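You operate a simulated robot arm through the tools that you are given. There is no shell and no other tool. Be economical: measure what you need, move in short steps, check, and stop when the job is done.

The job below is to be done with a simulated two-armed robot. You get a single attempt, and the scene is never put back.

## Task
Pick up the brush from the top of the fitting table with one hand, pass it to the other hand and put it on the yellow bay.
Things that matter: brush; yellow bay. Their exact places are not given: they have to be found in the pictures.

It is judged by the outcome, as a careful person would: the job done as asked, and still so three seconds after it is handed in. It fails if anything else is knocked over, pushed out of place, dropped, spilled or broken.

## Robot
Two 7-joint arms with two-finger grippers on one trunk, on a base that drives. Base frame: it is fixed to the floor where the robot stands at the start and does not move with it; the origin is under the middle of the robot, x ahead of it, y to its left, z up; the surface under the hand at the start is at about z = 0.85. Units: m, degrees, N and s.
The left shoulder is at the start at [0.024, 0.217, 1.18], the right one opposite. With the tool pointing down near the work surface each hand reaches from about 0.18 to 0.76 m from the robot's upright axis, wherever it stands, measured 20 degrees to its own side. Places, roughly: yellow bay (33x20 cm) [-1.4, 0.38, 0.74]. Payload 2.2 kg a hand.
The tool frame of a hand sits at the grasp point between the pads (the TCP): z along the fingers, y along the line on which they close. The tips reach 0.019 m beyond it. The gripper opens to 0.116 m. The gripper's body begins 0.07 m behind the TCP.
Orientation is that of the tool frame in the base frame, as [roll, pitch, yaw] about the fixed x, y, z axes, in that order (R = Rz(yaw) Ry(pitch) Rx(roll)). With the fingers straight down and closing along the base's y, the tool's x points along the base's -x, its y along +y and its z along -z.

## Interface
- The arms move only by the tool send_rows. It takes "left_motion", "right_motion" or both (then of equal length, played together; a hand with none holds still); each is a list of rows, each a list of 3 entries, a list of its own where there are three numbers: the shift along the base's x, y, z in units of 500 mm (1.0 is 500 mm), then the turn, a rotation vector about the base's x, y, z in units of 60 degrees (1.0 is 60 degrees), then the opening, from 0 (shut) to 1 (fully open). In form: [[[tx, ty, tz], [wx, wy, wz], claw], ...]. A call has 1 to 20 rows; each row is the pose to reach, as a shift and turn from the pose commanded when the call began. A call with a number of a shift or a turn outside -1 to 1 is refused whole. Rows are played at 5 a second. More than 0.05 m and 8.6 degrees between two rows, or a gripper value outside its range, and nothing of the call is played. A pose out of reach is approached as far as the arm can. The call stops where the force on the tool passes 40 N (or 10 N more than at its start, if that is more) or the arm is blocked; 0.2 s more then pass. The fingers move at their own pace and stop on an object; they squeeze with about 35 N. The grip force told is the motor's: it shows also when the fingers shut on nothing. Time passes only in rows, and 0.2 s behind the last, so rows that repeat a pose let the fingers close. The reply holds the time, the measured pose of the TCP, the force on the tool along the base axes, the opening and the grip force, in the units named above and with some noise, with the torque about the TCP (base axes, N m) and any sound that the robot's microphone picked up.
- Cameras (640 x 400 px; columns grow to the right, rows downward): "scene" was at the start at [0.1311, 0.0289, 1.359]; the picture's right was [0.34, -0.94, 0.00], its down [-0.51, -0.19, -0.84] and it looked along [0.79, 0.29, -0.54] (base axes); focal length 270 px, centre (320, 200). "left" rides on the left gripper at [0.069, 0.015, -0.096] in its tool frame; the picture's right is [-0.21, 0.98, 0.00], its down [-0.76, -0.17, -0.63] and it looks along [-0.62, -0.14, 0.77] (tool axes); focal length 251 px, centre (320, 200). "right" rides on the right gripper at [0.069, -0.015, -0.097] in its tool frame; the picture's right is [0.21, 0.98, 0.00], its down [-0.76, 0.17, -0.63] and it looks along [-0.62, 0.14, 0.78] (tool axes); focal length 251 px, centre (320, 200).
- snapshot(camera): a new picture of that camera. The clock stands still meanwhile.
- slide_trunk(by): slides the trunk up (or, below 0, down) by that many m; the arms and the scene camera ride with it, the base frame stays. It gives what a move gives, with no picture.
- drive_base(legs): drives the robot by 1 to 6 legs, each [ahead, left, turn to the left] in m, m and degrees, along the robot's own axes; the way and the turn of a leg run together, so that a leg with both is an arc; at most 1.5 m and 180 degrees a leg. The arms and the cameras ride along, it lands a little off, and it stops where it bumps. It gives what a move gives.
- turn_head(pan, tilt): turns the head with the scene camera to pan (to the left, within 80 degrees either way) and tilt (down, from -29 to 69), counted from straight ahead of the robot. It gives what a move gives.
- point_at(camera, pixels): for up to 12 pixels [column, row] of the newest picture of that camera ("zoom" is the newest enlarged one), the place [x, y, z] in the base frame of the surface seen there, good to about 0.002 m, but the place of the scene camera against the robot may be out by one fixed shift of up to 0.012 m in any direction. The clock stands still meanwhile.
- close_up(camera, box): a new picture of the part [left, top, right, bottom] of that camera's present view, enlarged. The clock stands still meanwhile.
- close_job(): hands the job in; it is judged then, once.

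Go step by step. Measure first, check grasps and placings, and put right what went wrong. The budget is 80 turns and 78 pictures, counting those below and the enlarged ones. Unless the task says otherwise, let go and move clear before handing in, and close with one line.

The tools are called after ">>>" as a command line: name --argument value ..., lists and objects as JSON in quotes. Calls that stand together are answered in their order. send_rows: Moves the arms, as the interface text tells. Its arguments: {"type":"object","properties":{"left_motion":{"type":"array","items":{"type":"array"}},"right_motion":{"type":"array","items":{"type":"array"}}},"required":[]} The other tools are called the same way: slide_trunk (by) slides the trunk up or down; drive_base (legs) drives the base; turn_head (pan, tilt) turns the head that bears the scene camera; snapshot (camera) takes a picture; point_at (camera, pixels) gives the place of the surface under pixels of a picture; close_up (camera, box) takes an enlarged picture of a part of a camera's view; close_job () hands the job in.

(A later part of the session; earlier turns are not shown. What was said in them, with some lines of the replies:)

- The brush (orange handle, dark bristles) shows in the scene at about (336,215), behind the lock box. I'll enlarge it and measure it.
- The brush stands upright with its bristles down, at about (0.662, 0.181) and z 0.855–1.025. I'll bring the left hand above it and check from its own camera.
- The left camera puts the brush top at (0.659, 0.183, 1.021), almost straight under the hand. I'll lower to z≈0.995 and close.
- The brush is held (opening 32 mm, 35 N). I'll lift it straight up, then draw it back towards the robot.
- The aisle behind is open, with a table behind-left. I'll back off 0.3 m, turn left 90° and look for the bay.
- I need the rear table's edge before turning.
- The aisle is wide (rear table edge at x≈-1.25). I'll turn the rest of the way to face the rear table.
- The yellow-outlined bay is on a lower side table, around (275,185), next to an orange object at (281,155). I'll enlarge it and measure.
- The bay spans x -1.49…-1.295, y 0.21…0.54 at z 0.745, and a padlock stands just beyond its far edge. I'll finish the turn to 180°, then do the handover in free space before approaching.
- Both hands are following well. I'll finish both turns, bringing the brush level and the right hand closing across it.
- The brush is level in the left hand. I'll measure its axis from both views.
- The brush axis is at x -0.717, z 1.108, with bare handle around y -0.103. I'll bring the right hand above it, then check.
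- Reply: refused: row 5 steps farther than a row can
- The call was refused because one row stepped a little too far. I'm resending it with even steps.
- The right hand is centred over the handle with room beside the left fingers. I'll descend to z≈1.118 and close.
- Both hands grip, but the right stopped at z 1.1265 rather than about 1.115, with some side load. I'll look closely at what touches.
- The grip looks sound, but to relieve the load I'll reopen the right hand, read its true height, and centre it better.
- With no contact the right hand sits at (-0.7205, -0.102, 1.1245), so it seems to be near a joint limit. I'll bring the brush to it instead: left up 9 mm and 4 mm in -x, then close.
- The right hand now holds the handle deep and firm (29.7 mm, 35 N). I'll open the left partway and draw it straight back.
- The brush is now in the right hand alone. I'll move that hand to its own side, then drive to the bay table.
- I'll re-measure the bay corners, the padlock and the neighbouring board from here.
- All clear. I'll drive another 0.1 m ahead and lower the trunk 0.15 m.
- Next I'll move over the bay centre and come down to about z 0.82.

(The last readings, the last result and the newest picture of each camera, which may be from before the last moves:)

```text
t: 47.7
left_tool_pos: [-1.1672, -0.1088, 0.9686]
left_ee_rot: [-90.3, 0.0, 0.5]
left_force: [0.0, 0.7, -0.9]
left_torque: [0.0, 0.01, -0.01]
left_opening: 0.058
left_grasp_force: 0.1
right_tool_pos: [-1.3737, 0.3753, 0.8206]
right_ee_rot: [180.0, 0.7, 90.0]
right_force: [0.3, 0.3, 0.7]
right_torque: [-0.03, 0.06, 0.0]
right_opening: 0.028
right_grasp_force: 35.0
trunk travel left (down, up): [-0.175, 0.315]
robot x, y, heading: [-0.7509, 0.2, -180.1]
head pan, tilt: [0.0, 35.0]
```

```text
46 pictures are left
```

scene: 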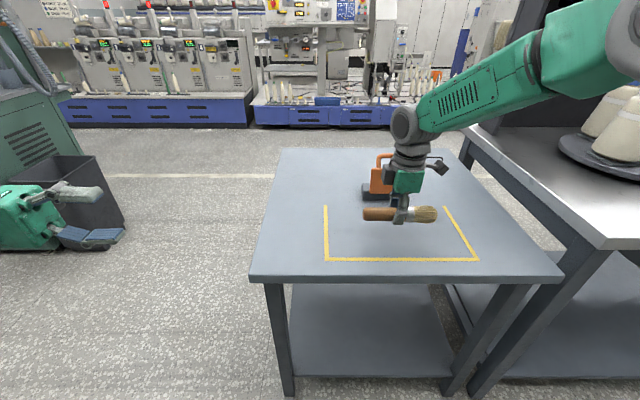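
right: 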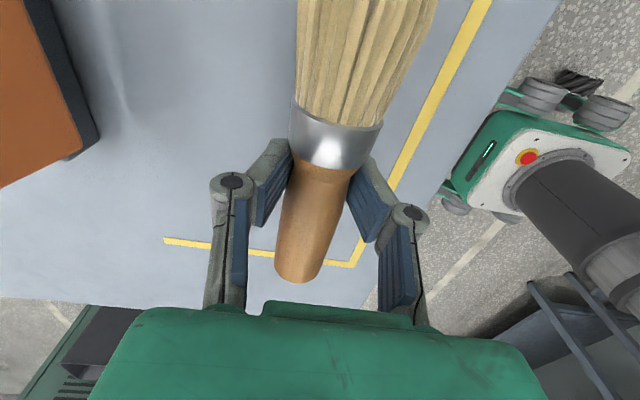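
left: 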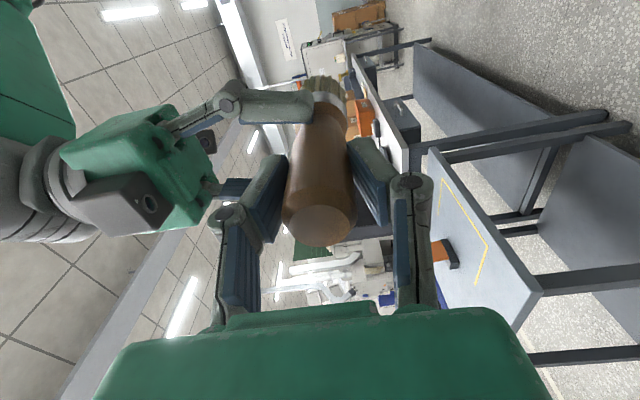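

Over the bay, clear of the padlock. I'll lower slowly to z≈0.775 and watch the force.

>>> send_rows --right_motion '[[[0, 0, -0.03], [0, 0, 0], 0], [[0, 0, -0.06], [0, 0, 0], 0], [[0, 0, -0.075], [0, 0, 0], 0], [[0, 0, -0.09], [0, 0, 0], 0], [[0, 0, -0.09], [0, 0, 0], 0]]'

>>> close_up --camera "scene" --box '[320, 150, 480, 250]'

```text
t: 48.9
left_tool_pos: [-1.1672, -0.1085, 0.97]
left_ee_rot: [-90.4, 0.1, 0.4]
left_force: [1.1, 0.3, -0.5]
left_torque: [-0.01, 0.01, 0.01]
left_opening: 0.058
left_grasp_force: 0.0
right_tool_pos: [-1.3726, 0.3755, 0.7744]
right_ee_rot: [179.8, 0.7, 89.9]
right_force: [-0.8, -0.3, -0.5]
right_torque: [-0.04, -0.02, 0.0]
right_opening: 0.0283
right_grasp_force: 35.2
trunk travel left (down, up): [-0.175, 0.315]
robot x, y, heading: [-0.7473, 0.1996, -180.0]
head pan, tilt: [0.0, 35.0]
```

```text
4.00 times, centred on (400, 200) of scene
```

zoom: 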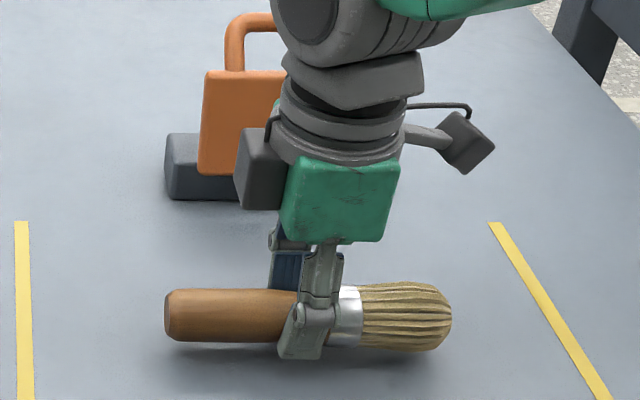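

No contact yet and the brush is just above the surface. I'll lower in small steps until the load shows.

>>> send_rows --right_motion '[[[0, 0, -0.005], [0, 0, 0], 0], [[0, 0, -0.01], [0, 0, 0], 0], [[0, 0, -0.01], [0, 0, 0], 0]]'

>>> close_up --camera "right" --box '[160, 0, 480, 300]'

```text
t: 49.7
left_tool_pos: [-1.1662, -0.1084, 0.9687]
left_ee_rot: [-90.4, 0.1, 0.3]
left_force: [-0.4, -0.9, -0.3]
left_torque: [0.0, 0.0, -0.02]
left_opening: 0.0583
left_grasp_force: 0.0
right_tool_pos: [-1.3743, 0.3757, 0.7688]
right_ee_rot: [179.9, 0.8, 89.8]
right_force: [1.0, 0.1, -0.6]
right_torque: [0.01, -0.02, 0.0]
right_opening: 0.0283
right_grasp_force: 35.2
trunk travel left (down, up): [-0.175, 0.315]
robot x, y, heading: [-0.7477, 0.202, -179.8]
head pan, tilt: [0.0, 35.0]
```

```text
1.33 times, centred on (320, 150) of right
```

zoom: 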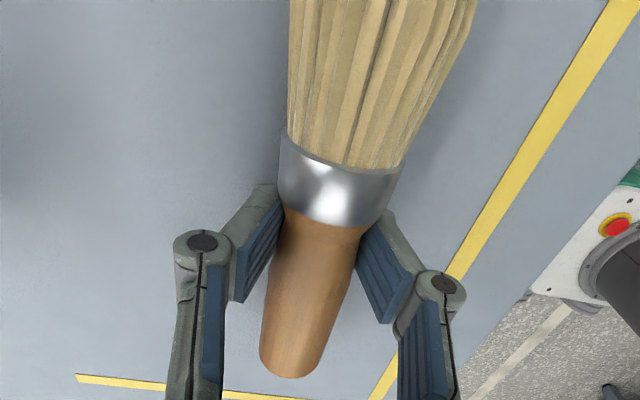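

>>> send_rows --right_motion '[[[0, 0, -0.003], [0, 0, 0], 0], [[0, 0, -0.006], [0, 0, 0], 0], [[0, 0, -0.006], [0, 0, 0], 0]]'

>>> close_up --camera "scene" --box '[320, 150, 480, 250]'

```text
t: 50.5
left_tool_pos: [-1.1672, -0.1081, 0.9689]
left_ee_rot: [-90.5, 0.1, 0.5]
left_force: [0.4, 0.2, 0.0]
left_torque: [-0.02, -0.02, 0.02]
left_opening: 0.0582
left_grasp_force: 0.0
right_tool_pos: [-1.3741, 0.3747, 0.7671]
right_ee_rot: [-180.0, 0.7, 89.9]
right_force: [0.8, 1.1, 4.2]
right_torque: [0.35, -0.02, -0.09]
right_opening: 0.0283
right_grasp_force: 34.8
trunk travel left (down, up): [-0.175, 0.315]
robot x, y, heading: [-0.7471, 0.1977, -180.1]
head pan, tilt: [0.0, 35.0]
```

```text
4.00 times, centred on (400, 200) of scene
```

zoom: 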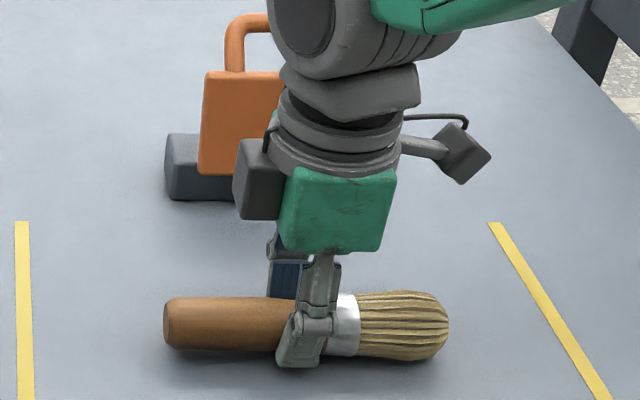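

Contact: 4.2 N upward, from the bristle end. The brush rests on the bay, so I'll open gently and lift clear.

>>> send_rows --right_motion '[[[0, 0, 0], [0, 0, 0], 0.29], [[0, 0, 0], [0, 0, 0], 0.33], [[0, 0, 0], [0, 0, 0], 0.4], [[0, 0, 0], [0, 0, 0], 0.55], [[0, 0, 0], [0, 0, 0], 0.55], [[0, 0, 0.03], [0, 0, 0], 0.55], [[0, 0, 0.08], [0, 0, 0], 0.55], [[0, 0, 0.16], [0, 0, 0], 0.55], [[0, 0, 0.24], [0, 0, 0], 0.55], [[0, 0, 0.32], [0, 0, 0], 0.55], [[0, 0, 0.4], [0, 0, 0], 0.55], [[0, 0, 0.46], [0, 0, 0], 0.55]]'

>>> snapshot --camera "scene"

```text
t: 53.1
left_tool_pos: [-1.1657, -0.1096, 0.9685]
left_ee_rot: [-90.4, 0.0, 0.4]
left_force: [-0.3, 0.4, 0.3]
left_torque: [-0.01, 0.03, -0.02]
left_opening: 0.058
left_grasp_force: 0.0
right_tool_pos: [-1.3734, 0.3761, 0.9982]
right_ee_rot: [179.9, 0.9, 90.0]
right_force: [0.1, -1.0, -0.1]
right_torque: [-0.02, 0.0, -0.01]
right_opening: 0.0637
right_grasp_force: 0.1
trunk travel left (down, up): [-0.175, 0.315]
robot x, y, heading: [-0.7517, 0.2023, -180.0]
head pan, tilt: [0.0, 35.0]
```

```text
42 pictures are left
```

scene: 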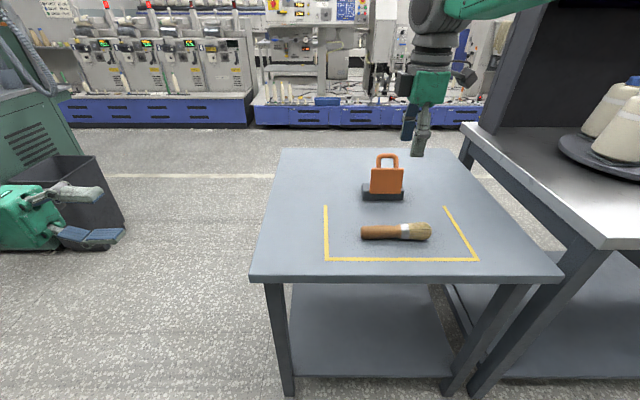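

The brush lies inside the yellow bay at (395,232), clear of the padlock. I'll let a second pass and check that it hasn't rolled.

>>> send_rows --right_motion '[[[0, 0, 0.02], [0, 0, 0], 0.55], [[0, 0, 0.04], [0, 0, 0], 0.55], [[0, 0, 0.04], [0, 0, 0], 0.55], [[0, 0, 0.04], [0, 0, 0], 0.55], [[0, 0, 0.04], [0, 0, 0], 0.55], [[0, 0, 0.04], [0, 0, 0], 0.55], [[0, 0, 0.04], [0, 0, 0], 0.55], [[0, 0, 0.04], [0, 0, 0], 0.55]]'

>>> snapshot --camera "scene"

>>> point_at --camera "scene" --pixels '[[364, 232], [395, 232], [428, 232]]'

```text
t: 54.9
left_tool_pos: [-1.1674, -0.1086, 0.9694]
left_ee_rot: [-90.4, 0.1, 0.4]
left_force: [-0.5, 0.1, -0.1]
left_torque: [0.0, -0.02, 0.01]
left_opening: 0.0579
left_grasp_force: 0.1
right_tool_pos: [-1.3737, 0.3759, 1.0167]
right_ee_rot: [179.9, 0.8, 90.0]
right_force: [0.2, -0.4, -0.2]
right_torque: [-0.03, 0.02, 0.02]
right_opening: 0.0638
right_grasp_force: 0.0
trunk travel left (down, up): [-0.175, 0.315]
robot x, y, heading: [-0.7495, 0.1989, -180.0]
head pan, tilt: [0.0, 35.0]
```

```text
41 pictures are left
```

scene: 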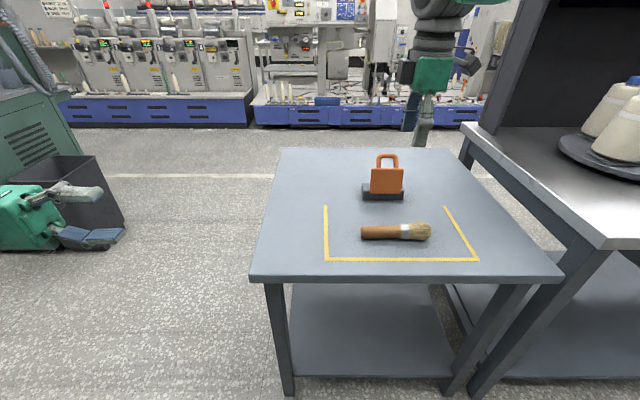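

```text
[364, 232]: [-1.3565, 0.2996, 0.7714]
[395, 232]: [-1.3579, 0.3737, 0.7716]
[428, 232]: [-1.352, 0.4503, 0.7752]
```

The brush is still (same pixels as before), lying well inside the bay, with both hands clear. I'm handing in.

>>> close_job

```text
The job is handed in.
```

The left hand picked up the brush and passed it to the right, which laid it on the yellow bay. It stayed still there, and I saw nothing else disturbed.
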